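You operate a simulated robot arm through the tools that you are given. There is no shell and no other tool.

You run a simulated two-armed robot. Do the job below in one go: nothing can be reset, and whatever is moved stays where it is left.

JOB
Lay both brass corners on the thick blue book.
Fine: give the turntable a quarter turn clockwise after the first corner; turn it straight again at the end; the book stays on it.

It is judged by the outcome, as a careful person would: the job done as asked, and still so three seconds after it is handed in. It fails if anything else is knocked over, pushed out of place, dropped, spilled or broken.

ROBOT AND FRAMES
Two 7-joint arms with fingered hands on one trunk that stands fixed in place. Base frame: the origin is at the foot of the trunk, x ahead of it, y to its left, z up. Lengths are in m, angles in rad, forces in N, time in s.
The left shoulder is at [0.055, 0.182, 1.198], the right one opposite. With the tool pointing down near the work surface each hand reaches from about 0.1 to 0.76 m from the base axis, measured 20 degrees to its own side. Payload 3.8 kg a hand.
Tool frame (each hand has its own): the origin (TCP) lies between the finger pads and is the grasp point; the fingertips stand 0.03 m ahead of it; z points along the fingers, y is the line along which they close. The gripper opens to 0.104 m; its body begins 0.035 m behind the TCP. The gripper is a hand of 4 fingers: y runs from the thumb to the fingers, the wrist lies at [-0.017, -0.104, -0.178] in the tool frame.
Orientation is that of the tool frame in the base frame, as [roll, pitch, yaw] about the fixed x, y, z axes, in that order (R = Rz(yaw) Ry(pitch) Rx(roll)). With the fingers straight down and the wrist toward the robot, the tool's x, y and z point along [0, 1, 0], [1, 0, 0] and [0, 0, -1] of the base frame.

CONTROLS
- The arms move only by the tool nudge_tool. It takes "left_targets", "right_targets" or both (then of equal length, played together; a hand with none holds still); each is a list that holds one entry, the list of rows, each a list of 6 numbers: the shift along the base's x, y, z in m, then the turn, a rotation vector about the base's x, y, z in rad. In form: [[[tx, ty, tz, wx, wy, wz], ...]]. A call has 1 to 20 rows; each row shifts and turns the commanded pose from where the row before left it. A row lasts 0.2 s, in which the tool goes at most 0.05 m and 0.15 rad; a call with a longer step from one row to the next is refused whole. A pose out of reach is approached as far as the arm can. The call stops where the force on the tool passes 90 N (or 10 N more than at its start, if that is more) or the arm is blocked; 0.2 s more then pass. In this call time passes only in rows, and 0.2 s behind the last. The reply holds the time, the measured pose of the TCP, the force on the tool along the base axes, the opening and the grip force, in the units named above and with some noise, with the torque about the TCP (base axes, N m) and any sound that the robot's microphone picked up, and new pictures: "views" is both (left out), scene, wrist or none (wrist: the cameras of the hands that moved).
- Cameras (640 x 400 px; columns grow to the right, rows downward): "scene" is now at [0.1306, -0.0482, 1.3886]; the picture's right is [-0.56, -0.83, 0.00], its down [-0.38, 0.26, -0.89] and it looks along [0.74, -0.49, -0.46] (base axes); focal length 275 px, centre (320, 200). "left" rides on the left gripper at [-0.066, -0.09, -0.126] in its tool frame; the picture's right is [-0.78, -0.30, 0.56], its down [0.57, -0.70, 0.42] and it looks along [0.26, 0.65, 0.71] (tool axes); focal length 275 px, centre (320, 200). "right" rides on the right gripper at [0.066, -0.09, -0.126] in its tool frame; the picture's right is [-0.78, 0.30, -0.56], its down [-0.57, -0.70, 0.42] and it looks along [-0.26, 0.65, 0.71] (tool axes); focal length 275 px, centre (320, 200). There is no depth. A picture from a camera that has moved, and an enlarged one, comes with that camera's place and axes in the base frame and with its lens.
- lift_body(by): moves the trunk up (or, below 0, down) by that many m; the arms and the scene camera ride with it, the base frame stays. It gives what a move gives, with no picture.
- set_fingers(index, middle, ring, thumb_bend, thumb_turn, hand): sets how far each is bent, from 0 (flat) to 1 (curled in); at 0.3 the hand is open as for a grip, at 0.7 the pads meet at the TCP. One left out holds its place. A second passes; each finger stops where it meets its share of the squeeze, and holds until it gets a number again. It is the only way to open and close the hand. It gives what a move gives, with no picture; readings hold the bend of each and the force on the fingers (four entries, about 0 where the hand has none), thumb and palm. thumb_turn goes from beside the hand (0) to across from the fingers (1), as for a grip.
- turn_head(pan, tilt): turns the head with the scene camera to pan (to the left, within 1.501 rad either way) and tilt (down, from -0.506 to 1.204), counted from straight ahead of the robot (the tilt from the chest, where the trunk bows). It gives what a move gives, and a new picture of the scene camera.
- close_up(camera, box): a new picture of the part [left, top, right, bottom] of that camera's present view, enlarged. No time passes.
- job_done(): hands the job in; it is judged then, once.

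Nothing tells you positions but the pictures and the camera data. Unless the task says otherwise, let go and move clear before handing in.

The tools are called after "Emit:" as a command line: name --argument value ..., lists and objects as JSON in quotes. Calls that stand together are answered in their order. nudge_tool: Moves the arms, as the interface text tells. Its arguments: {"type":"object","properties":{"left_targets":{"type":"array"},"right_targets":{"type":"array"},"views":{"type":"string","enum":["both","scene","wrist","none"]}},"required":[]} The other tools are called the same way: lift_body (by) moves the trunk up or down; set_fingers (index, middle, ring, thumb_bend, thumb_turn, hand) moves the fingers one by one; turn_head (pan, tilt) turns the head that bears the scene camera; close_up (camera, box) takes an enlarged picture of a part of a camera's view; job_done () hands the job in.

At the start:

```text
t: 0.0
left_ee_pos: [0.4971, -0.0096, 1.2727]
left_orientation: [3.141, 0.0, 1.573]
left_ft_force: [0.4, 0.4, 0.3]
left_wrist_torque: [-0.02, 0.01, -0.02]
left_width: 0.1033
left_grip_force: 0.0
left_shape: jaw
left_bend: [0.3, 0.3, 0.3, 0.3, 0.97]
left_finger forces: [0.1, 0.0, 0.0, 0.1, 0.1, 0.0]
right_ee_pos: [0.3541, -0.4483, 1.2151]
right_orientation: [-3.141, -0.001, 1.573]
right_ft_force: [-0.1, -0.8, 0.3]
right_wrist_torque: [-0.01, 0.03, -0.04]
right_width: 0.1033
right_grip_force: 0.0
right_shape: jaw
right_bend: [0.3, 0.3, 0.3, 0.3, 0.97]
right_finger forces: [0.0, 0.0, 0.0, 0.1, 0.0, 0.1]
trunk travel left (down, up): [-0.35, 0.406]
head pan, tilt (commanded): [-0.59, 0.476]
```

scene: 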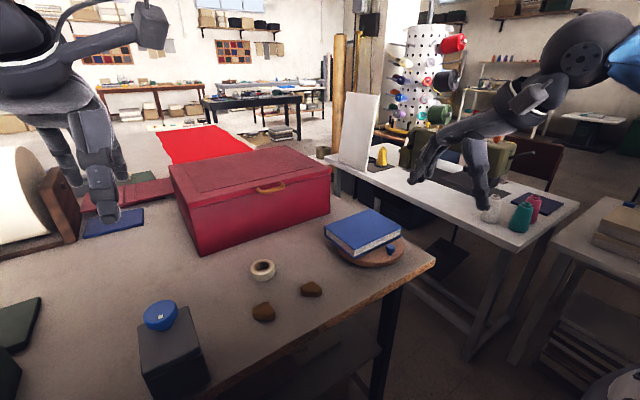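
right: 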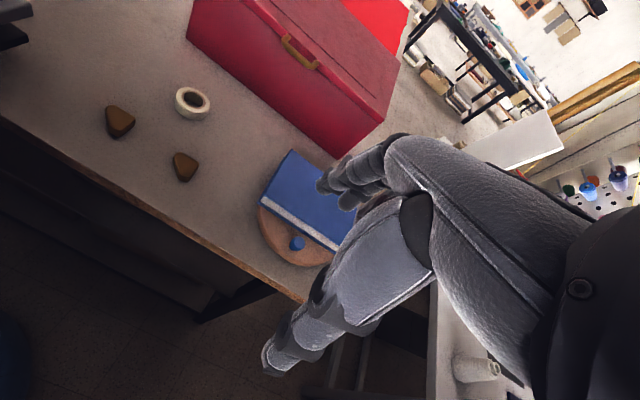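
left: 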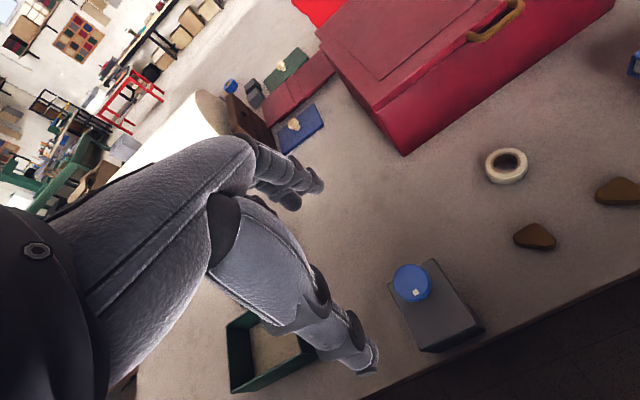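

I see the work table with a red chest, a tape roll, two small brass-coloured corners, and a thick blue book lying on a wooden turntable with a small blue knob near its rim. I'll look closer before moving anything.

Emit:
close_up --camera "scene" --box '[230, 190, 450, 330]'

Emit:
close_up --camera "right" --box '[80, 60, 400, 280]'

Emit:
close_up --camera "left" --box '[460, 120, 640, 260]'

```text
2.86 times, centred on (340, 260) of scene
camera zoom: at [0.1306, -0.0482, 1.3886], right [-0.56, -0.83, 0.0], down [-0.38, 0.26, -0.89], along [0.74, -0.49, -0.46], focal length 786 px, centre (263, 29)
```

zoom: 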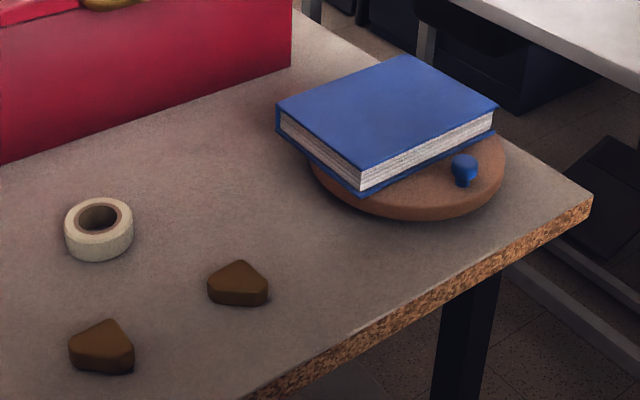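

```text
1.82 times, centred on (240, 170) of right
camera zoom: at [0.2645, -0.3826, 1.3407], right [0.3, -0.78, 0.56], down [-0.7, -0.57, -0.42], along [0.65, -0.26, -0.71], focal length 500 px, centre (466, 254)
```

zoom: 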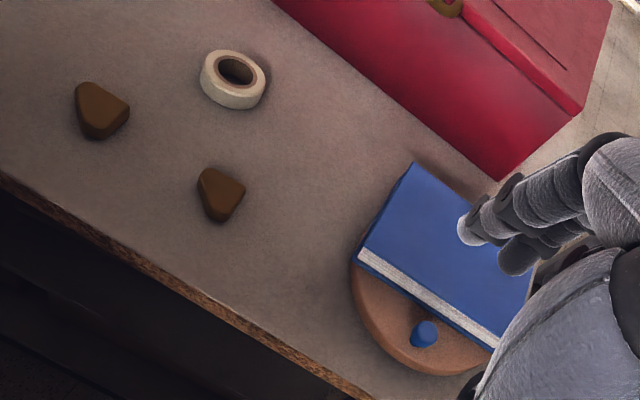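

```text
2.86 times, centred on (550, 190) of left
camera zoom: at [0.4065, -0.0755, 1.3979], right [-0.3, -0.78, -0.56], down [-0.7, 0.57, -0.42], along [0.65, 0.27, -0.71], focal length 786 px, centre (-337, 229)
```

zoom: 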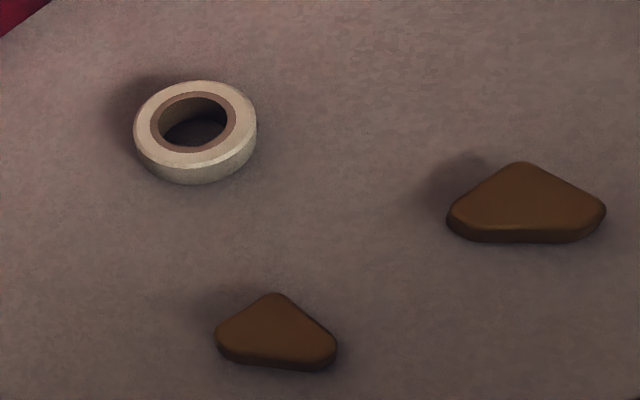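

The corners lie near (0.54, -0.30) and (0.54, -0.18), and the turntable is near (0.57, -0.51). I'll zoom in more to pin down sizes, heights and orientation.

Emit:
close_up --camera "scene" --box '[315, 200, 415, 275]'

Emit:
close_up --camera "scene" --box '[240, 250, 340, 330]'

Emit:
close_up --camera "right" --box '[95, 85, 215, 190]'

Emit:
close_up --camera "right" --box '[245, 140, 365, 280]'

```text
5.33 times, centred on (365, 238) of scene
camera zoom: at [0.1306, -0.0482, 1.3886], right [-0.56, -0.83, 0.0], down [-0.38, 0.26, -0.89], along [0.74, -0.49, -0.46], focal length 1466 px, centre (80, 0)
```

zoom: 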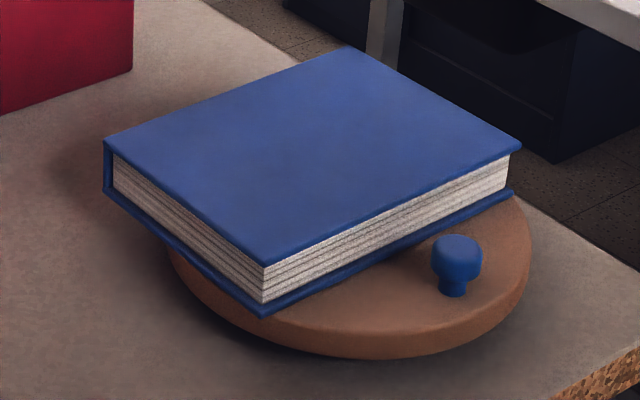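

```text
5.00 times, centred on (290, 290) of scene
camera zoom: at [0.1306, -0.0482, 1.3886], right [-0.56, -0.83, 0.0], down [-0.38, 0.26, -0.89], along [0.74, -0.49, -0.46], focal length 1375 px, centre (470, -250)
```

zoom: 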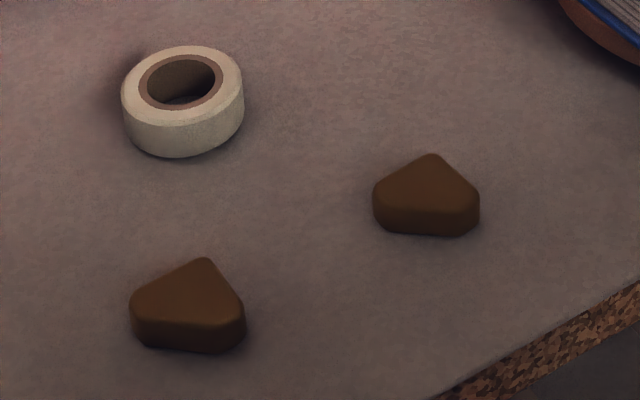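

```text
3.81 times, centred on (155, 138) of right
camera zoom: at [0.2645, -0.3826, 1.3407], right [0.3, -0.78, 0.56], down [-0.7, -0.57, -0.42], along [0.65, -0.26, -0.71], focal length 1049 px, centre (949, 438)
```

zoom: 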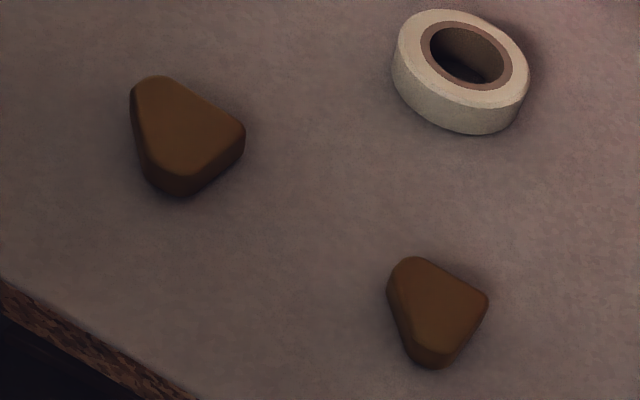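

```text
2.86 times, centred on (305, 210) of right
camera zoom: at [0.2645, -0.3826, 1.3407], right [0.3, -0.78, 0.56], down [-0.7, -0.57, -0.42], along [0.65, -0.26, -0.71], focal length 786 px, centre (363, 171)
```

zoom: 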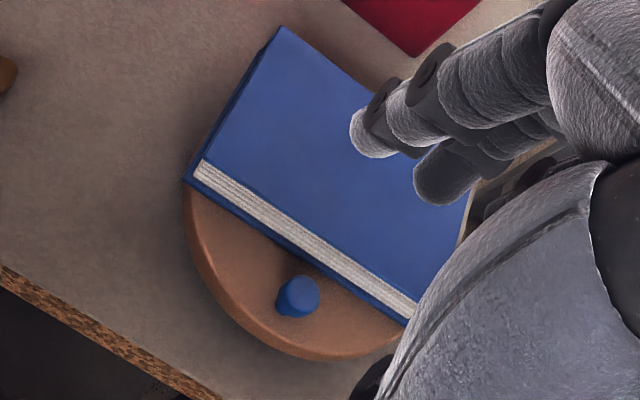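

Table top is at about z=0.889 and the corners are about 0.02 thick. The book top is at z≈0.958, spanning x 0.55–0.68 and y -0.605 to -0.425, on a disk centred near (0.60, -0.52), with its knob at (0.508, -0.517). I'll bring the right hand above the nearer corner at (0.545, -0.297), turned so it closes across the triangle.

Emit:
nudge_tool --right_targets '[[[0.0241, 0.0188, -0.02, 0, 0, -0.0825], [0.0241, 0.0188, -0.02, 0, 0, -0.0825], [0.0241, 0.0188, -0.02, 0, 0, -0.0825], [0.0241, 0.0188, -0.02, 0, 0, -0.0825], [0.0241, 0.0188, -0.02, 0, 0, -0.0825], [0.0241, 0.0188, -0.02, 0, 0, -0.0825], [0.0241, 0.0188, -0.02, 0, 0, -0.0825], [0.0241, 0.0188, -0.02, 0, 0, -0.0825]]]' --views "both"

```text
t: 1.8
left_ee_pos: [0.4986, -0.009, 1.2706]
left_orientation: [-3.14, 0.002, 1.573]
left_ft_force: [-0.6, -0.4, 0.4]
left_wrist_torque: [-0.04, 0.02, -0.02]
left_width: 0.1037
left_grip_force: 0.1
left_shape: jaw
left_bend: [0.3, 0.3, 0.3, 0.3, 0.97]
left_finger forces: [0.0, 0.0, 0.0, 0.0, 0.0, 0.1]
right_ee_pos: [0.5478, -0.2969, 1.0546]
right_orientation: [-3.141, 0.0, 0.908]
right_ft_force: [-0.5, 0.5, 0.9]
right_wrist_torque: [0.0, 0.01, 0.03]
right_width: 0.1036
right_grip_force: 0.1
right_shape: jaw
right_bend: [0.3, 0.3, 0.3, 0.3, 0.97]
right_finger forces: [0.1, 0.0, 0.0, 0.0, 0.0, 0.0]
trunk travel left (down, up): [-0.35, 0.406]
head pan, tilt (commanded): [-0.59, 0.476]
camera scene: at [0.1322, -0.0481, 1.3884], right [-0.56, -0.83, 0.0], down [-0.38, 0.26, -0.89], along [0.74, -0.49, -0.46], focal length 275 px, centre (320, 200)
camera right: at [0.5176, -0.1889, 1.1802], right [-0.24, -0.8, 0.56], down [-0.91, -0.02, -0.42], along [0.35, -0.61, -0.71], focal length 275 px, centre (320, 200)
```

scene: 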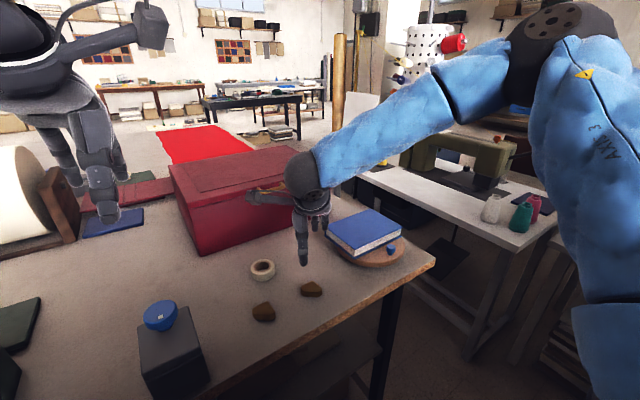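
right: 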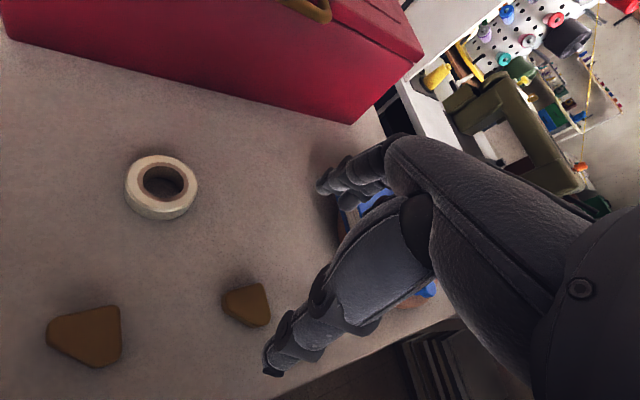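

The hand is above corner A with the thumb on the near side. I'll zoom the wrist camera to refine corner A's shape and place.

Emit:
close_up --camera "right" --box '[200, 260, 300, 340]'

Emit:
close_up --camera "scene" --box '[250, 180, 350, 310]'

Emit:
close_up --camera "right" --box '[20, 280, 150, 390]'

```text
5.00 times, centred on (250, 300) of right
camera zoom: at [0.5176, -0.1889, 1.1802], right [-0.24, -0.8, 0.56], down [-0.91, -0.02, -0.42], along [0.35, -0.61, -0.71], focal length 1376 px, centre (670, -300)
```

zoom: 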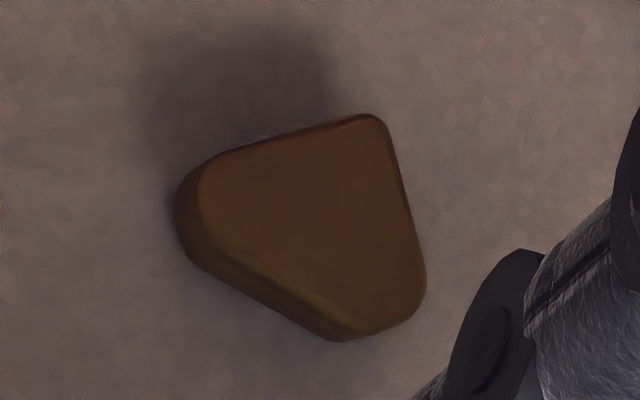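

```text
3.08 times, centred on (300, 245) of scene
camera zoom: at [0.1322, -0.0481, 1.3884], right [-0.56, -0.83, 0.0], down [-0.38, 0.26, -0.89], along [0.74, -0.49, -0.46], focal length 846 px, centre (382, 62)
```

zoom: 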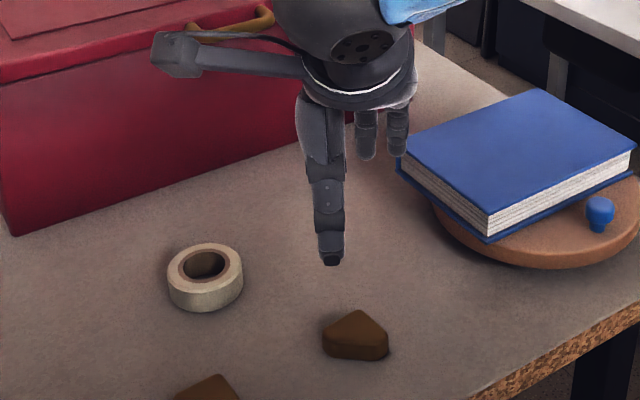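

```text
3.64 times, centred on (85, 335) of right
camera zoom: at [0.5176, -0.1889, 1.1802], right [-0.24, -0.8, 0.56], down [-0.91, -0.02, -0.42], along [0.35, -0.61, -0.71], focal length 1001 px, centre (1174, -291)
```

zoom: 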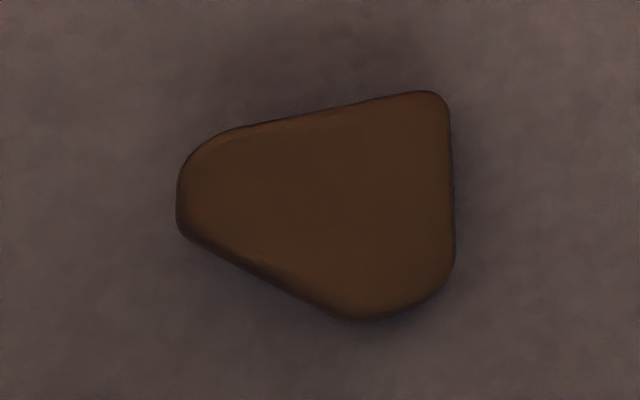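

Corner A is a chamfered square of about 0.037 m, turned roughly 6° and centred near (0.534, -0.30). Its faces toward and away from me are parallel, so I'll grip it along x. I'll check the finger layout of the hand first.

Emit:
close_up --camera "scene" --box '[270, 160, 350, 270]'

Emit:
close_up --camera "right" --box '[240, 120, 560, 390]'

Emit:
close_up --camera "scene" --box '[40, 110, 150, 250]'

```text
3.64 times, centred on (310, 215) of scene
camera zoom: at [0.1322, -0.0481, 1.3884], right [-0.56, -0.83, 0.0], down [-0.38, 0.26, -0.89], along [0.74, -0.49, -0.46], focal length 1000 px, centre (356, 146)
```

zoom: 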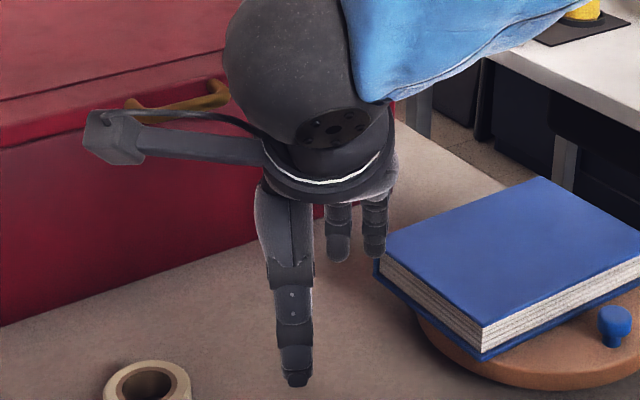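

```text
1.48 times, centred on (400, 255) of right
camera zoom: at [0.5176, -0.1889, 1.1802], right [-0.24, -0.8, 0.56], down [-0.91, -0.02, -0.42], along [0.35, -0.61, -0.71], focal length 408 px, centre (202, 118)
```

zoom: 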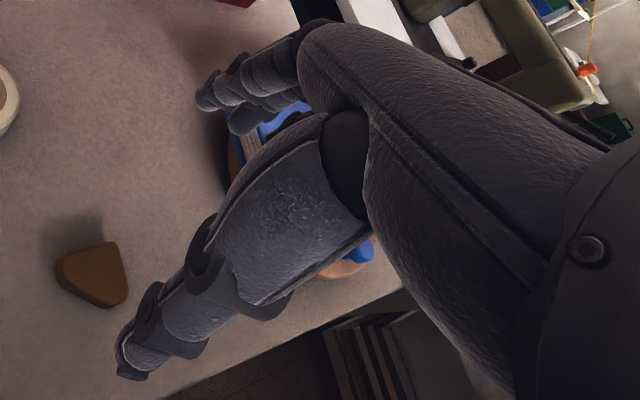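

```text
2.86 times, centred on (95, 180) of scene
camera zoom: at [0.1322, -0.0481, 1.3884], right [-0.56, -0.83, 0.0], down [-0.38, 0.26, -0.89], along [0.74, -0.49, -0.46], focal length 786 px, centre (963, 257)
```

zoom: 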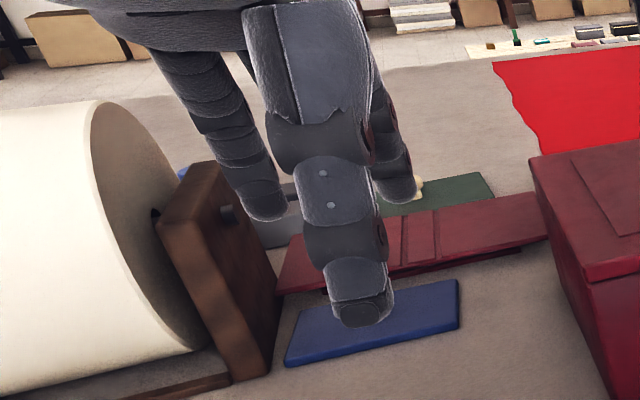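

The thumb sits opposite the gap between index and middle, with the ring finger off to the right. I'll square the hand up to corner A and come lower.

Emit:
nudge_tool --right_targets '[[[-0.0023, -0.0012, -0.009, 0, 0, 0.127], [-0.0023, -0.0012, -0.009, 0, 0, 0.127], [-0.0023, -0.0012, -0.009, 0, 0, 0.127], [-0.0023, -0.0012, -0.009, 0, 0, 0.127], [-0.0023, -0.0012, -0.009, 0, 0, 0.127], [-0.0023, -0.0012, -0.009, 0, 0, 0.127]]]' --views "both"

```text
t: 3.2
left_ee_pos: [0.4969, -0.0093, 1.2718]
left_orientation: [3.142, 0.001, 1.571]
left_ft_force: [0.5, 0.4, -0.3]
left_wrist_torque: [0.01, -0.01, 0.0]
left_width: 0.1036
left_grip_force: 0.0
left_shape: jaw
left_bend: [0.3, 0.3, 0.3, 0.3, 0.97]
left_finger forces: [0.0, 0.0, 0.0, 0.1, 0.1, 0.0]
right_ee_pos: [0.533, -0.3045, 1.0011]
right_orientation: [-3.141, -0.004, 1.675]
right_ft_force: [-0.7, -0.9, 0.2]
right_wrist_torque: [-0.01, 0.03, 0.04]
right_width: 0.1037
right_grip_force: 0.1
right_shape: jaw
right_bend: [0.3, 0.3, 0.3, 0.3, 0.97]
right_finger forces: [0.0, 0.0, 0.0, 0.0, 0.0, 0.0]
trunk travel left (down, up): [-0.35, 0.406]
head pan, tilt (commanded): [-0.59, 0.476]
camera scene: at [0.1307, -0.0485, 1.3886], right [-0.56, -0.83, 0.0], down [-0.38, 0.26, -0.89], along [0.74, -0.49, -0.46], focal length 275 px, centre (320, 200)
camera right: at [0.4361, -0.2488, 1.1264], right [0.38, -0.74, 0.56], down [-0.64, -0.64, -0.42], along [0.67, -0.19, -0.71], focal length 275 px, centre (320, 200)
```

scene: 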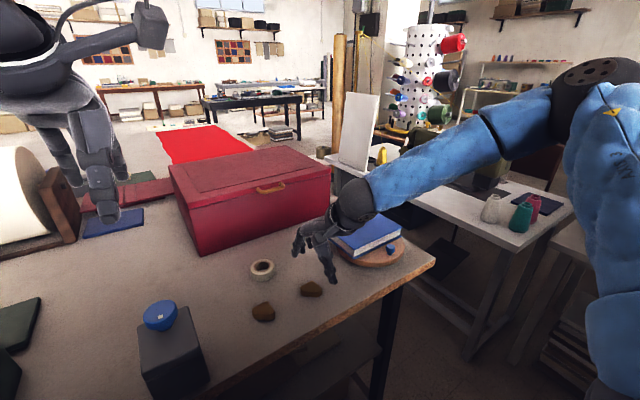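
right: 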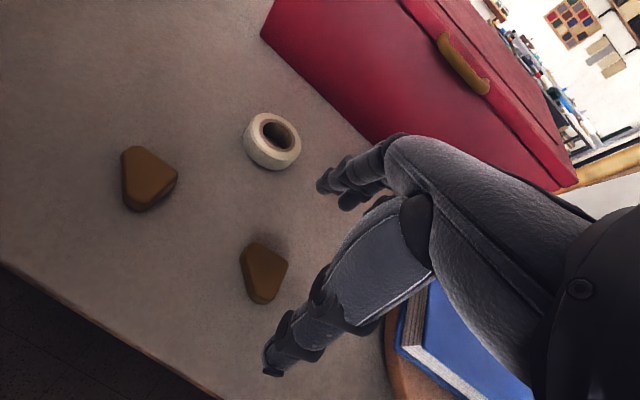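

The estimate of corner A holds up. I'll lower the hand to just above table contact and check the fit.

Emit:
nudge_tool --right_targets '[[[0.0005, 0.0005, -0.02, 0, 0, 0], [0, 0, -0.02, 0, 0, 0], [0, 0, -0.015, 0, 0, 0], [0, 0, -0.01, 0, 0, 0]]]' --views "both"

Emit:
close_up --camera "right" --box '[200, 140, 440, 390]'

Emit:
close_up --camera "scene" --box '[270, 210, 370, 310]'

```text
t: 4.2
left_ee_pos: [0.4983, -0.0091, 1.272]
left_orientation: [3.141, 0.0, 1.571]
left_ft_force: [-1.2, 0.1, -0.1]
left_wrist_torque: [0.01, -0.02, -0.03]
left_width: 0.1034
left_grip_force: 0.0
left_shape: jaw
left_bend: [0.3, 0.3, 0.3, 0.3, 0.97]
left_finger forces: [0.1, 0.0, 0.0, 0.0, 0.0, 0.0]
right_ee_pos: [0.5347, -0.3048, 0.9363]
right_orientation: [-3.14, 0.0, 1.673]
right_ft_force: [0.9, -0.4, 0.2]
right_wrist_torque: [-0.04, -0.02, -0.01]
right_width: 0.1038
right_grip_force: 0.1
right_shape: jaw
right_bend: [0.3, 0.3, 0.3, 0.3, 0.97]
right_finger forces: [0.0, 0.0, 0.1, 0.0, 0.0, 0.1]
trunk travel left (down, up): [-0.35, 0.406]
head pan, tilt (commanded): [-0.59, 0.476]
camera scene: at [0.1308, -0.0483, 1.3886], right [-0.56, -0.83, 0.0], down [-0.38, 0.26, -0.89], along [0.74, -0.49, -0.46], focal length 275 px, centre (320, 200)
camera right: at [0.4377, -0.2481, 1.0619], right [0.37, -0.74, 0.56], down [-0.64, -0.64, -0.42], along [0.67, -0.2, -0.71], focal length 275 px, centre (320, 200)
```

scene: 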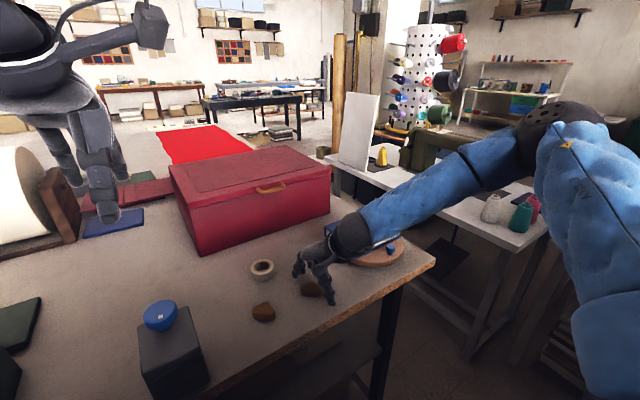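
right: 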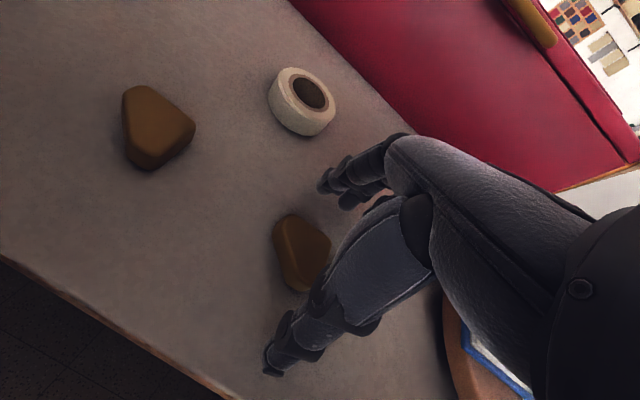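

```text
1.60 times, centred on (320, 265) of right
camera zoom: at [0.4377, -0.2481, 1.0619], right [0.37, -0.74, 0.56], down [-0.64, -0.64, -0.42], along [0.67, -0.2, -0.71], focal length 440 px, centre (320, 96)
```

zoom: 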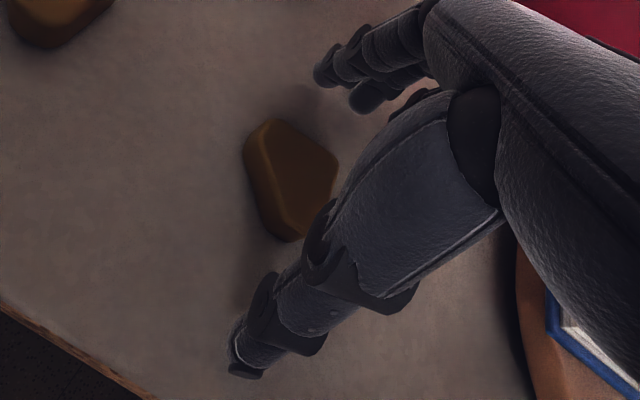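

```text
4.00 times, centred on (320, 260) of scene
camera zoom: at [0.1308, -0.0483, 1.3886], right [-0.56, -0.83, 0.0], down [-0.38, 0.26, -0.89], along [0.74, -0.49, -0.46], focal length 1100 px, centre (320, -40)
```

zoom: 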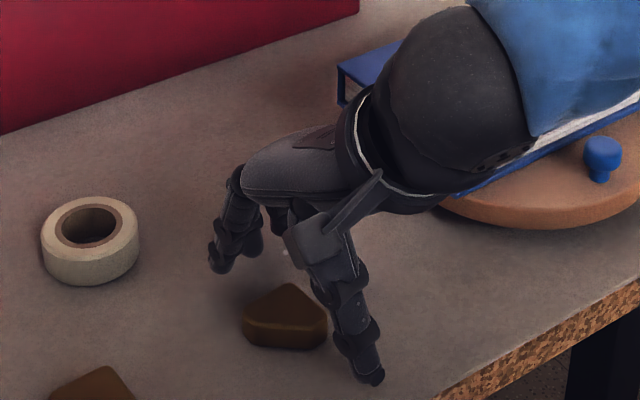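

Corner A sits between thumb and fingers as planned. I'll lower in small steps, watching for table contact.

Emit:
nudge_tool --right_targets '[[[0, 0, -0.006, 0, 0, 0], [0, 0, -0.005, 0, 0, 0]]]' --views "none"

```text
t: 4.8
left_ee_pos: [0.4963, -0.0094, 1.2727]
left_orientation: [3.141, 0.0, 1.57]
left_ft_force: [-0.2, -0.7, -0.2]
left_wrist_torque: [-0.01, -0.01, 0.01]
left_width: 0.1034
left_grip_force: 0.0
left_shape: jaw
left_bend: [0.3, 0.3, 0.3, 0.3, 0.97]
left_finger forces: [0.0, 0.0, 0.0, 0.0, 0.0, 0.0]
right_ee_pos: [0.5331, -0.3051, 0.9303]
right_orientation: [3.134, 0.0, 1.673]
right_ft_force: [-2.7, -3.1, 15.7]
right_wrist_torque: [-0.19, -0.87, -0.22]
right_width: 0.1024
right_grip_force: 0.0
right_shape: jaw
right_bend: [0.3, 0.3, 0.3, 0.3, 0.97]
right_finger forces: [0.0, 15.3, 0.0, 0.0, 0.0, 0.1]
trunk travel left (down, up): [-0.35, 0.406]
head pan, tilt (commanded): [-0.59, 0.476]
```

The middle fingertip already touches the table at TCP z≈0.93. I'll back off slightly, close partway, and go lower with the tips drawn in.

Emit:
nudge_tool --right_targets '[[[0, 0, 0.008, 0, 0, 0]]]' --views "none"

Emit:
set_fingers --hand "right" --index 0.42 --middle 0.42 --thumb_bend 0.42

Emit:
close_up --camera "right" --box '[200, 140, 440, 390]'

```text
t: 5.2
left_ee_pos: [0.4977, -0.0092, 1.2708]
left_orientation: [3.141, -0.001, 1.574]
left_ft_force: [0.2, 0.1, 0.0]
left_wrist_torque: [-0.03, 0.02, -0.02]
left_width: 0.1035
left_grip_force: 0.0
left_shape: jaw
left_bend: [0.3, 0.3, 0.3, 0.3, 0.97]
left_finger forces: [0.1, 0.1, 0.1, 0.0, 0.0, 0.0]
right_ee_pos: [0.5312, -0.304, 0.9317]
right_orientation: [-3.137, -0.001, 1.674]
right_ft_force: [0.3, 0.3, -0.8]
right_wrist_torque: [0.03, 0.0, 0.01]
right_width: 0.1039
right_grip_force: 0.0
right_shape: jaw
right_bend: [0.3, 0.3, 0.3, 0.3, 0.97]
right_finger forces: [0.0, 0.1, 0.0, 0.1, 0.1, 0.0]
trunk travel left (down, up): [-0.35, 0.406]
head pan, tilt (commanded): [-0.59, 0.476]
```

```text
t: 6.2
left_ee_pos: [0.4962, -0.0085, 1.2718]
left_orientation: [3.14, 0.001, 1.574]
left_ft_force: [-1.1, 0.5, -0.5]
left_wrist_torque: [0.0, -0.02, -0.01]
left_width: 0.1037
left_grip_force: 0.1
left_shape: jaw
left_bend: [0.3, 0.3, 0.3, 0.3, 0.97]
left_finger forces: [0.0, 0.1, 0.0, 0.1, 0.0, 0.1]
right_ee_pos: [0.534, -0.3046, 0.935]
right_orientation: [-3.14, 0.001, 1.673]
right_ft_force: [1.8, 1.6, 5.4]
right_wrist_torque: [0.01, -0.33, 0.09]
right_width: 0.0754
right_grip_force: 1.9
right_shape: fingers
right_bend: [0.42, 0.4, 0.3, 0.42, 0.97]
right_finger forces: [0.0, 5.1, 0.1, 0.1, 0.1, 0.0]
trunk travel left (down, up): [-0.35, 0.406]
head pan, tilt (commanded): [-0.59, 0.476]
```

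```text
1.60 times, centred on (320, 265) of right
camera zoom: at [0.4375, -0.2475, 1.0594], right [0.37, -0.74, 0.56], down [-0.64, -0.64, -0.43], along [0.67, -0.2, -0.71], focal length 440 px, centre (320, 96)
```

zoom: 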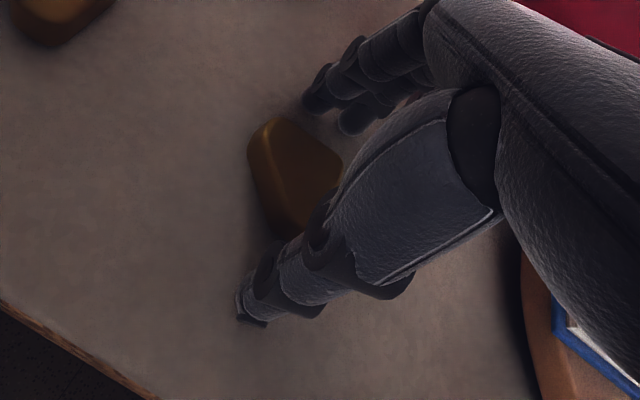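

The tips dip as they close, so I'll raise the hand a little and continue closing.

Emit:
nudge_tool --right_targets '[[[0, 0, 0.006, 0, 0, 0]]]' --views "none"

Emit:
set_fingers --hand "right" --index 0.5 --middle 0.5 --thumb_bend 0.5

Emit:
close_up --camera "right" --box '[200, 140, 440, 390]'

Emit:
close_up --camera "scene" --box '[270, 210, 370, 310]'

```text
t: 6.6
left_ee_pos: [0.4976, -0.0094, 1.2719]
left_orientation: [3.14, 0.0, 1.571]
left_ft_force: [-0.8, -1.6, 0.4]
left_wrist_torque: [0.02, 0.01, 0.02]
left_width: 0.1037
left_grip_force: 0.1
left_shape: jaw
left_bend: [0.3, 0.3, 0.3, 0.3, 0.97]
left_finger forces: [0.1, 0.1, 0.0, 0.0, 0.0, 0.0]
right_ee_pos: [0.5322, -0.3054, 0.9377]
right_orientation: [-3.138, -0.001, 1.674]
right_ft_force: [-0.7, 0.5, -0.8]
right_wrist_torque: [0.0, -0.01, -0.03]
right_width: 0.075
right_grip_force: 0.0
right_shape: fingers
right_bend: [0.42, 0.42, 0.3, 0.42, 0.97]
right_finger forces: [0.0, 0.1, 0.0, 0.0, 0.1, 0.0]
trunk travel left (down, up): [-0.35, 0.406]
head pan, tilt (commanded): [-0.59, 0.476]
```

```text
t: 7.6
left_ee_pos: [0.4976, -0.0093, 1.2711]
left_orientation: [3.141, 0.0, 1.573]
left_ft_force: [-0.2, 1.1, -0.4]
left_wrist_torque: [0.01, 0.03, 0.03]
left_width: 0.1036
left_grip_force: 0.1
left_shape: jaw
left_bend: [0.3, 0.3, 0.3, 0.3, 0.97]
left_finger forces: [0.0, 0.0, 0.0, 0.0, 0.0, 0.1]
right_ee_pos: [0.5316, -0.3042, 0.9393]
right_orientation: [3.14, -0.002, 1.673]
right_ft_force: [0.4, -0.4, 0.2]
right_wrist_torque: [0.02, 0.02, 0.03]
right_width: 0.0545
right_grip_force: 0.0
right_shape: fingers
right_bend: [0.5, 0.5, 0.3, 0.5, 0.97]
right_finger forces: [0.0, 0.0, 0.0, 0.0, 0.0, 0.0]
trunk travel left (down, up): [-0.35, 0.406]
head pan, tilt (commanded): [-0.59, 0.476]
```

```text
1.60 times, centred on (320, 265) of right
camera zoom: at [0.4373, -0.2478, 1.0649], right [0.37, -0.74, 0.56], down [-0.64, -0.64, -0.42], along [0.67, -0.2, -0.71], focal length 440 px, centre (320, 96)
```

zoom: 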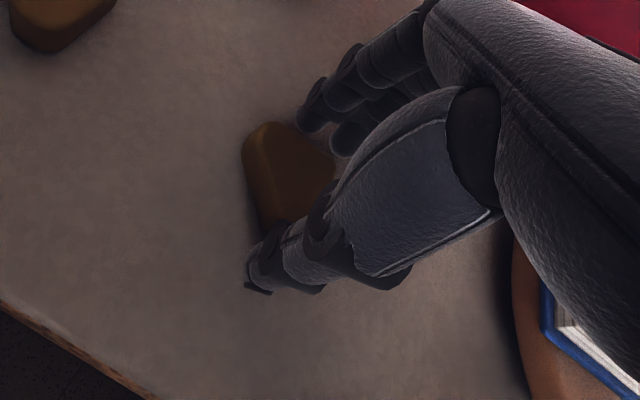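

```text
4.00 times, centred on (320, 260) of scene
camera zoom: at [0.1307, -0.0482, 1.3886], right [-0.56, -0.83, 0.0], down [-0.38, 0.26, -0.89], along [0.74, -0.49, -0.46], focal length 1100 px, centre (320, -40)
```

zoom: 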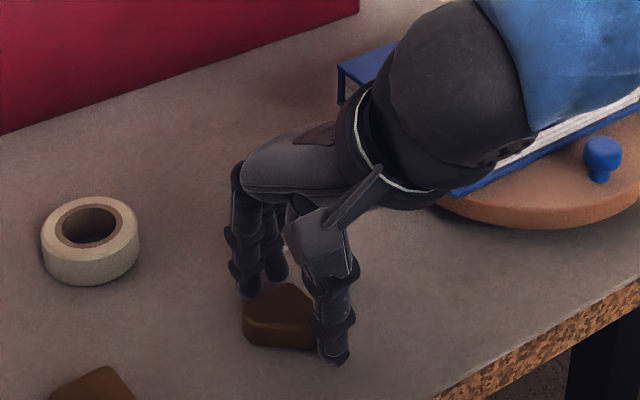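

Nearly around the corner now. I'll try a bit lower for a deeper bite, then close.

Emit:
nudge_tool --right_targets '[[[0.001, 0.001, -0.004, 0, 0, 0]]]' --views "none"

Emit:
set_fingers --hand "right" --index 0.66 --middle 0.66 --thumb_bend 0.66

Emit:
close_up --camera "right" --box '[200, 140, 440, 390]'

Emit:
close_up --camera "scene" --box '[270, 210, 370, 310]'

```text
t: 8.0
left_ee_pos: [0.4968, -0.0101, 1.2716]
left_orientation: [3.141, 0.0, 1.573]
left_ft_force: [0.4, 0.1, 0.7]
left_wrist_torque: [0.02, 0.01, 0.02]
left_width: 0.1035
left_grip_force: 0.0
left_shape: jaw
left_bend: [0.3, 0.3, 0.3, 0.3, 0.97]
left_finger forces: [0.0, 0.1, 0.1, 0.0, 0.0, 0.1]
right_ee_pos: [0.5347, -0.3032, 0.9358]
right_orientation: [3.141, -0.001, 1.672]
right_ft_force: [-0.3, -0.5, 1.4]
right_wrist_torque: [-0.01, -0.05, -0.01]
right_width: 0.0542
right_grip_force: 0.7
right_shape: fingers
right_bend: [0.5, 0.5, 0.3, 0.5, 0.97]
right_finger forces: [0.0, 1.0, 0.0, 0.0, 0.0, 0.0]
trunk travel left (down, up): [-0.35, 0.406]
head pan, tilt (commanded): [-0.59, 0.476]
```

```text
t: 9.0
left_ee_pos: [0.4968, -0.0089, 1.2712]
left_orientation: [-3.141, 0.0, 1.572]
left_ft_force: [-1.5, 0.8, 0.2]
left_wrist_torque: [-0.01, -0.02, 0.0]
left_width: 0.1033
left_grip_force: 0.1
left_shape: jaw
left_bend: [0.3, 0.3, 0.3, 0.3, 0.97]
left_finger forces: [0.0, 0.1, 0.0, 0.0, 0.0, 0.0]
right_ee_pos: [0.5339, -0.3025, 0.9346]
right_orientation: [-3.141, 0.001, 1.675]
right_ft_force: [0.4, -0.9, 0.1]
right_wrist_torque: [0.02, -0.02, -0.04]
right_width: 0.036
right_grip_force: 10.5
right_shape: fingers
right_bend: [0.59, 0.61, 0.3, 0.57, 0.96]
right_finger forces: [5.4, 5.1, 0.0, 0.0, 9.7, 0.1]
trunk travel left (down, up): [-0.35, 0.406]
head pan, tilt (commanded): [-0.59, 0.476]
```

```text
1.60 times, centred on (320, 265) of right
camera zoom: at [0.4385, -0.2467, 1.0603], right [0.37, -0.74, 0.56], down [-0.64, -0.64, -0.42], along [0.67, -0.2, -0.71], focal length 440 px, centre (320, 96)
```

zoom: 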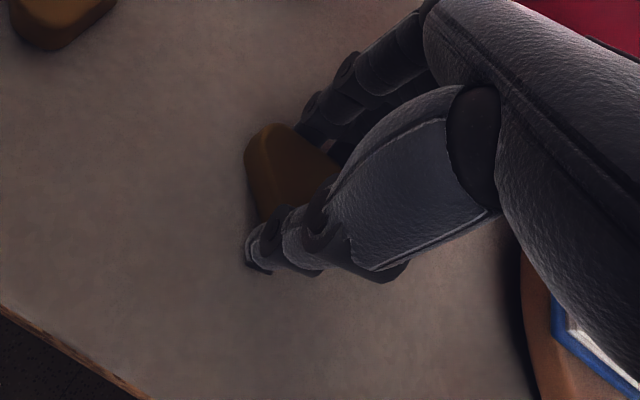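

```text
4.00 times, centred on (320, 260) of scene
camera zoom: at [0.1306, -0.0482, 1.3886], right [-0.56, -0.83, 0.0], down [-0.38, 0.26, -0.89], along [0.74, -0.49, -0.46], focal length 1100 px, centre (320, -40)
```

zoom: 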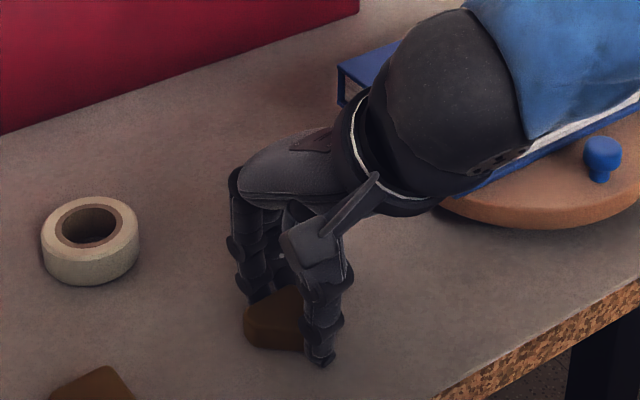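

Grip is 10 N with thumb opposing index and middle at a width of 0.036. I'll lift gently and check that it holds.

Emit:
nudge_tool --right_targets '[[[0, 0, 0.01, 0, 0, 0], [0, 0, 0.02, 0, 0, 0], [0, 0, 0.03, 0, 0, 0], [0, 0, 0.04, 0, 0, 0]]]' --views "both"

Emit:
close_up --camera "scene" --box '[270, 180, 370, 280]'

```text
t: 10.0
left_ee_pos: [0.4963, -0.0083, 1.2722]
left_orientation: [3.14, -0.002, 1.572]
left_ft_force: [0.1, -0.4, -0.2]
left_wrist_torque: [0.0, 0.0, 0.0]
left_width: 0.1037
left_grip_force: 0.1
left_shape: jaw
left_bend: [0.3, 0.3, 0.3, 0.3, 0.97]
left_finger forces: [0.0, 0.1, 0.1, 0.0, 0.0, 0.0]
right_ee_pos: [0.5353, -0.3015, 1.0355]
right_orientation: [-3.141, 0.0, 1.673]
right_ft_force: [0.0, 0.8, 0.2]
right_wrist_torque: [-0.04, -0.03, -0.03]
right_width: 0.036
right_grip_force: 9.8
right_shape: fingers
right_bend: [0.59, 0.61, 0.3, 0.57, 0.96]
right_finger forces: [5.2, 4.8, 0.0, 0.0, 9.7, 0.0]
trunk travel left (down, up): [-0.35, 0.406]
head pan, tilt (commanded): [-0.59, 0.476]
camera scene: at [0.1299, -0.0478, 1.3888], right [-0.56, -0.83, 0.0], down [-0.38, 0.25, -0.89], along [0.74, -0.49, -0.46], focal length 275 px, centre (320, 200)
camera right: at [0.4389, -0.246, 1.1611], right [0.38, -0.74, 0.56], down [-0.64, -0.64, -0.42], along [0.67, -0.2, -0.71], focal length 275 px, centre (320, 200)
```

scene: 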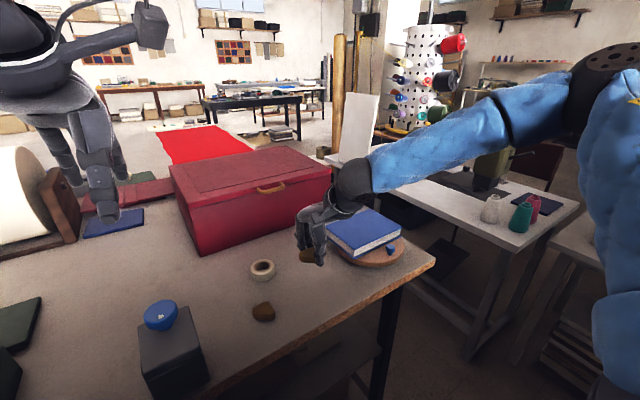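
right: 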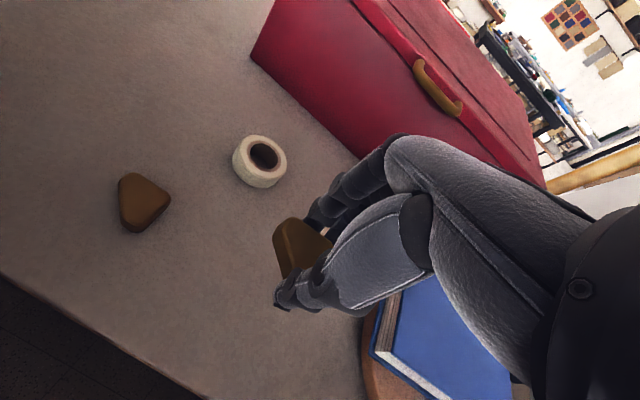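

```text
4.00 times, centred on (320, 230) of scene
camera zoom: at [0.1299, -0.0478, 1.3888], right [-0.56, -0.83, 0.0], down [-0.38, 0.25, -0.89], along [0.74, -0.49, -0.46], focal length 1100 px, centre (320, 80)
```

zoom: 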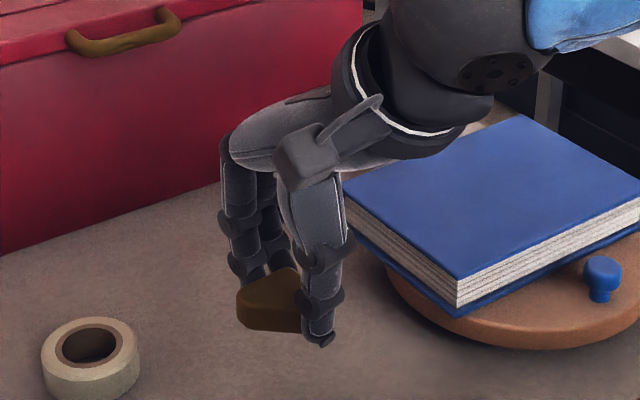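

The corner is held securely. I'll carry it over the left end of the book, aiming at about (0.608, -0.455).

Emit:
nudge_tool --right_targets '[[[0.003, -0.006, 0.015, 0, 0, 0], [0.014, -0.03, 0.005, 0, 0, 0], [0.014, -0.03, 0, 0, 0, 0], [0.014, -0.03, 0, 0, 0, 0], [0.014, -0.03, 0, 0, 0, 0], [0.01, -0.022, 0, 0, 0, 0], [0.004, -0.01, 0, 0, 0, 0]]]' --views "both"

Emit:
close_up --camera "scene" --box '[300, 180, 420, 280]'

Emit:
close_up --camera "right" --box '[240, 180, 480, 390]'

```text
t: 11.6
left_ee_pos: [0.4975, -0.0096, 1.2709]
left_orientation: [-3.142, 0.001, 1.572]
left_ft_force: [-0.3, -0.2, 0.9]
left_wrist_torque: [0.04, -0.01, 0.02]
left_width: 0.1038
left_grip_force: 0.0
left_shape: jaw
left_bend: [0.3, 0.3, 0.3, 0.3, 0.97]
left_finger forces: [0.1, 0.1, 0.0, 0.0, 0.0, 0.0]
right_ee_pos: [0.6075, -0.4621, 1.0543]
right_orientation: [-3.141, 0.0, 1.676]
right_ft_force: [-0.6, -0.5, -0.1]
right_wrist_torque: [-0.04, 0.0, 0.02]
right_width: 0.0356
right_grip_force: 9.5
right_shape: fingers
right_bend: [0.59, 0.61, 0.3, 0.57, 0.96]
right_finger forces: [5.3, 4.8, 0.0, 0.1, 9.6, 0.0]
trunk travel left (down, up): [-0.35, 0.406]
head pan, tilt (commanded): [-0.59, 0.476]
camera scene: at [0.1308, -0.0483, 1.3886], right [-0.56, -0.83, 0.0], down [-0.38, 0.26, -0.89], along [0.74, -0.49, -0.46], focal length 275 px, centre (320, 200)
camera right: at [0.5116, -0.4057, 1.1803], right [0.38, -0.74, 0.56], down [-0.64, -0.64, -0.42], along [0.67, -0.2, -0.71], focal length 275 px, centre (320, 200)
```

scene: 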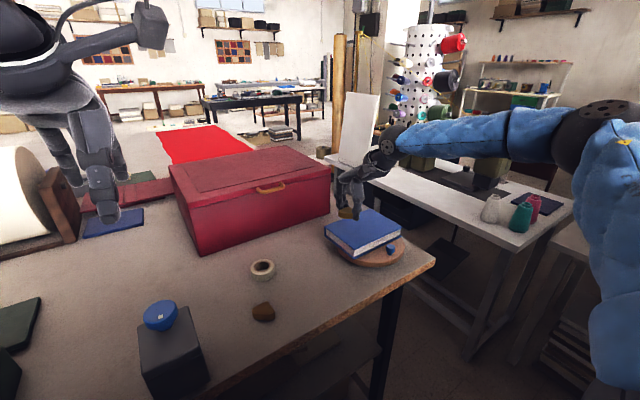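
right: 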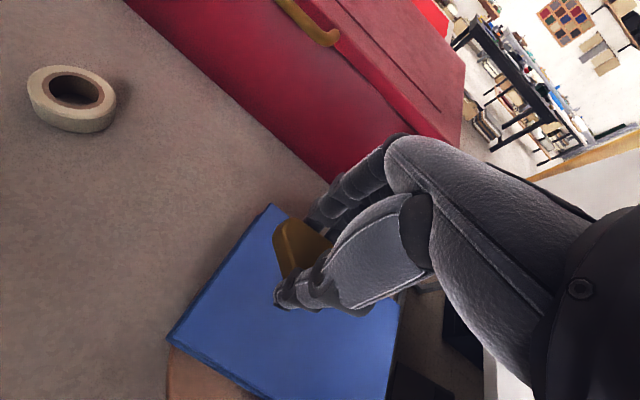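

```text
4.00 times, centred on (360, 230) of scene
camera zoom: at [0.1308, -0.0483, 1.3886], right [-0.56, -0.83, 0.0], down [-0.38, 0.26, -0.89], along [0.74, -0.49, -0.46], focal length 1100 px, centre (160, 80)
```

zoom: 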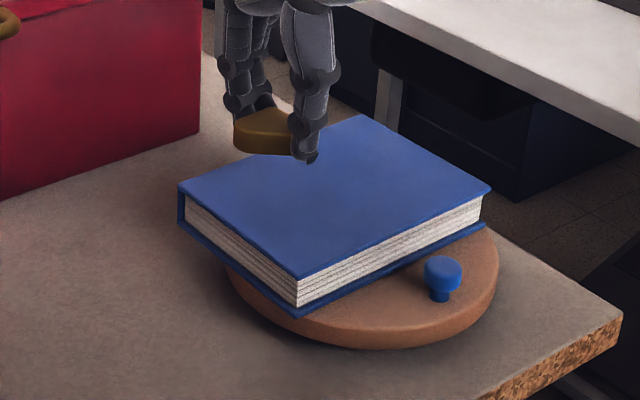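

```text
1.90 times, centred on (360, 285) of right
camera zoom: at [0.5116, -0.4057, 1.1803], right [0.38, -0.74, 0.56], down [-0.64, -0.64, -0.42], along [0.67, -0.2, -0.71], focal length 524 px, centre (244, 38)
```

zoom: 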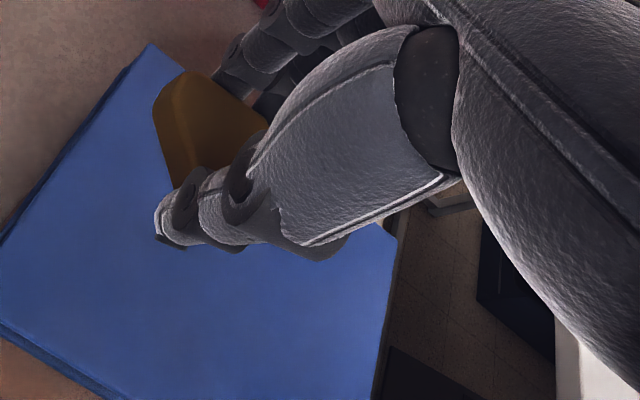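

The corner hangs over the left end of the book with about 1 cm of margin. Lowering it now.

Emit:
nudge_tool --right_targets '[[[0, 0, -0.015, 0, 0, 0], [0, 0, -0.015, 0, 0, 0], [0, 0, -0.01, 0, 0, 0], [0, 0, -0.004, 0, 0, 0]]]' --views "wrist"

Emit:
close_up --camera "scene" --box '[310, 185, 410, 265]'

```text
t: 12.6
left_ee_pos: [0.4966, -0.0097, 1.2723]
left_orientation: [-3.141, -0.001, 1.572]
left_ft_force: [-0.1, -0.4, 0.9]
left_wrist_torque: [0.0, 0.0, -0.02]
left_width: 0.1035
left_grip_force: 0.2
left_shape: jaw
left_bend: [0.3, 0.3, 0.3, 0.3, 0.97]
left_finger forces: [0.0, 0.0, 0.0, 0.0, 0.0, 0.0]
right_ee_pos: [0.6078, -0.4621, 1.0113]
right_orientation: [3.141, -0.001, 1.674]
right_ft_force: [-0.4, 0.2, -0.1]
right_wrist_torque: [-0.01, 0.0, 0.01]
right_width: 0.0358
right_grip_force: 9.8
right_shape: fingers
right_bend: [0.59, 0.61, 0.3, 0.57, 0.96]
right_finger forces: [5.2, 4.7, 0.1, 0.0, 9.6, 0.0]
trunk travel left (down, up): [-0.35, 0.406]
head pan, tilt (commanded): [-0.59, 0.476]
camera right: at [0.5118, -0.405, 1.1363], right [0.38, -0.74, 0.56], down [-0.64, -0.64, -0.42], along [0.67, -0.2, -0.71], focal length 275 px, centre (320, 200)
```

right: 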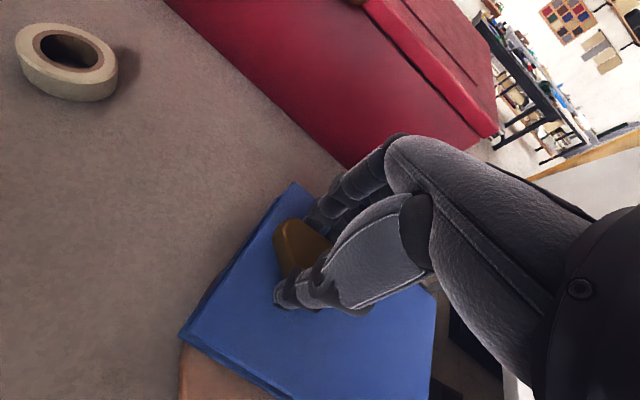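

```text
5.00 times, centred on (360, 225) of scene
camera zoom: at [0.1307, -0.0483, 1.3886], right [-0.56, -0.83, 0.0], down [-0.38, 0.26, -0.89], along [0.74, -0.49, -0.46], focal length 1375 px, centre (120, 75)
```

zoom: 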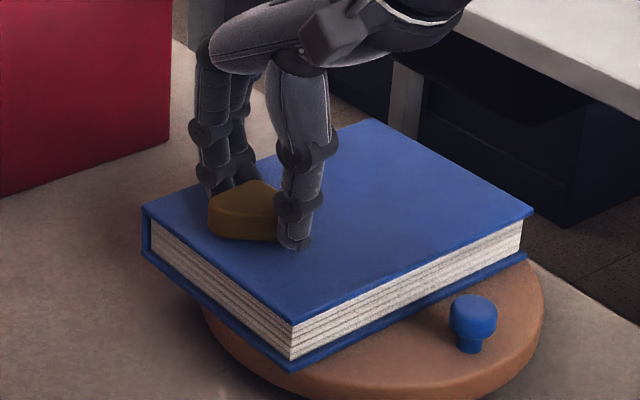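

Emit:
nudge_tool --right_targets '[[[0, 0, -0.003, 0, 0, 0], [0, 0, -0.003, 0, 0, 0]]]' --views "none"

Emit:
close_up --camera "scene" --box '[310, 185, 410, 265]'

```text
t: 13.2
left_ee_pos: [0.4962, -0.0091, 1.272]
left_orientation: [-3.141, 0.0, 1.572]
left_ft_force: [0.2, 0.3, -0.4]
left_wrist_torque: [0.03, -0.01, 0.0]
left_width: 0.1034
left_grip_force: 0.0
left_shape: jaw
left_bend: [0.3, 0.3, 0.3, 0.3, 0.97]
left_finger forces: [0.0, 0.0, 0.1, 0.1, 0.0, 0.0]
right_ee_pos: [0.608, -0.4616, 1.0042]
right_orientation: [3.139, -0.001, 1.673]
right_ft_force: [0.6, 0.7, -0.4]
right_wrist_torque: [-0.01, 0.0, -0.02]
right_width: 0.0356
right_grip_force: 9.9
right_shape: fingers
right_bend: [0.59, 0.61, 0.3, 0.57, 0.96]
right_finger forces: [5.2, 4.8, 0.0, 0.1, 9.6, 0.1]
trunk travel left (down, up): [-0.35, 0.406]
head pan, tilt (commanded): [-0.59, 0.476]
```

```text
5.00 times, centred on (360, 225) of scene
camera zoom: at [0.1307, -0.0482, 1.3886], right [-0.56, -0.83, 0.0], down [-0.38, 0.26, -0.89], along [0.74, -0.49, -0.46], focal length 1375 px, centre (120, 75)
```

zoom: 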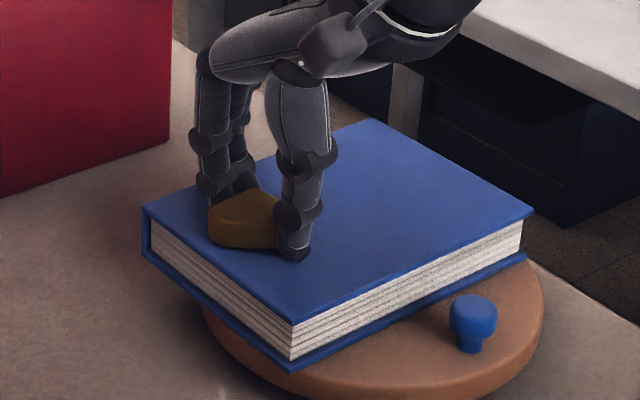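

Emit:
nudge_tool --right_targets '[[[0, 0, -0.002, 0, 0, 0]]]' --views "none"

```text
t: 13.6
left_ee_pos: [0.4972, -0.0091, 1.2714]
left_orientation: [3.14, -0.001, 1.573]
left_ft_force: [0.8, 0.1, -0.6]
left_wrist_torque: [0.01, 0.0, 0.02]
left_width: 0.1035
left_grip_force: 0.2
left_shape: jaw
left_bend: [0.3, 0.3, 0.3, 0.3, 0.97]
left_finger forces: [0.0, 0.0, 0.0, 0.0, 0.1, 0.0]
right_ee_pos: [0.606, -0.4614, 1.0043]
right_orientation: [3.14, 0.0, 1.675]
right_ft_force: [0.8, -0.6, 1.8]
right_wrist_torque: [-0.04, -0.06, -0.01]
right_width: 0.0358
right_grip_force: 10.5
right_shape: fingers
right_bend: [0.59, 0.61, 0.3, 0.57, 0.96]
right_finger forces: [5.1, 5.7, 0.0, 0.0, 9.8, 0.1]
trunk travel left (down, up): [-0.35, 0.406]
head pan, tilt (commanded): [-0.59, 0.476]
```

Emit:
nudge_tool --right_targets '[[[0, 0, -0.0015, 0, 0, 0]]]' --views "none"

```text
t: 14.0
left_ee_pos: [0.4968, -0.0086, 1.2721]
left_orientation: [-3.141, 0.0, 1.572]
left_ft_force: [-0.5, 0.5, -0.2]
left_wrist_torque: [0.04, -0.02, 0.02]
left_width: 0.1037
left_grip_force: 0.1
left_shape: jaw
left_bend: [0.3, 0.3, 0.3, 0.3, 0.97]
left_finger forces: [0.0, 0.1, 0.1, 0.0, 0.0, 0.1]
right_ee_pos: [0.6081, -0.4618, 1.0038]
right_orientation: [3.138, 0.002, 1.674]
right_ft_force: [0.2, -1.0, 7.3]
right_wrist_torque: [-0.04, -0.04, 0.01]
right_width: 0.0356
right_grip_force: 12.7
right_shape: fingers
right_bend: [0.59, 0.61, 0.3, 0.57, 0.96]
right_finger forces: [5.2, 8.5, 0.0, 0.0, 10.4, 0.0]
trunk travel left (down, up): [-0.35, 0.406]
head pan, tilt (commanded): [-0.59, 0.476]
```

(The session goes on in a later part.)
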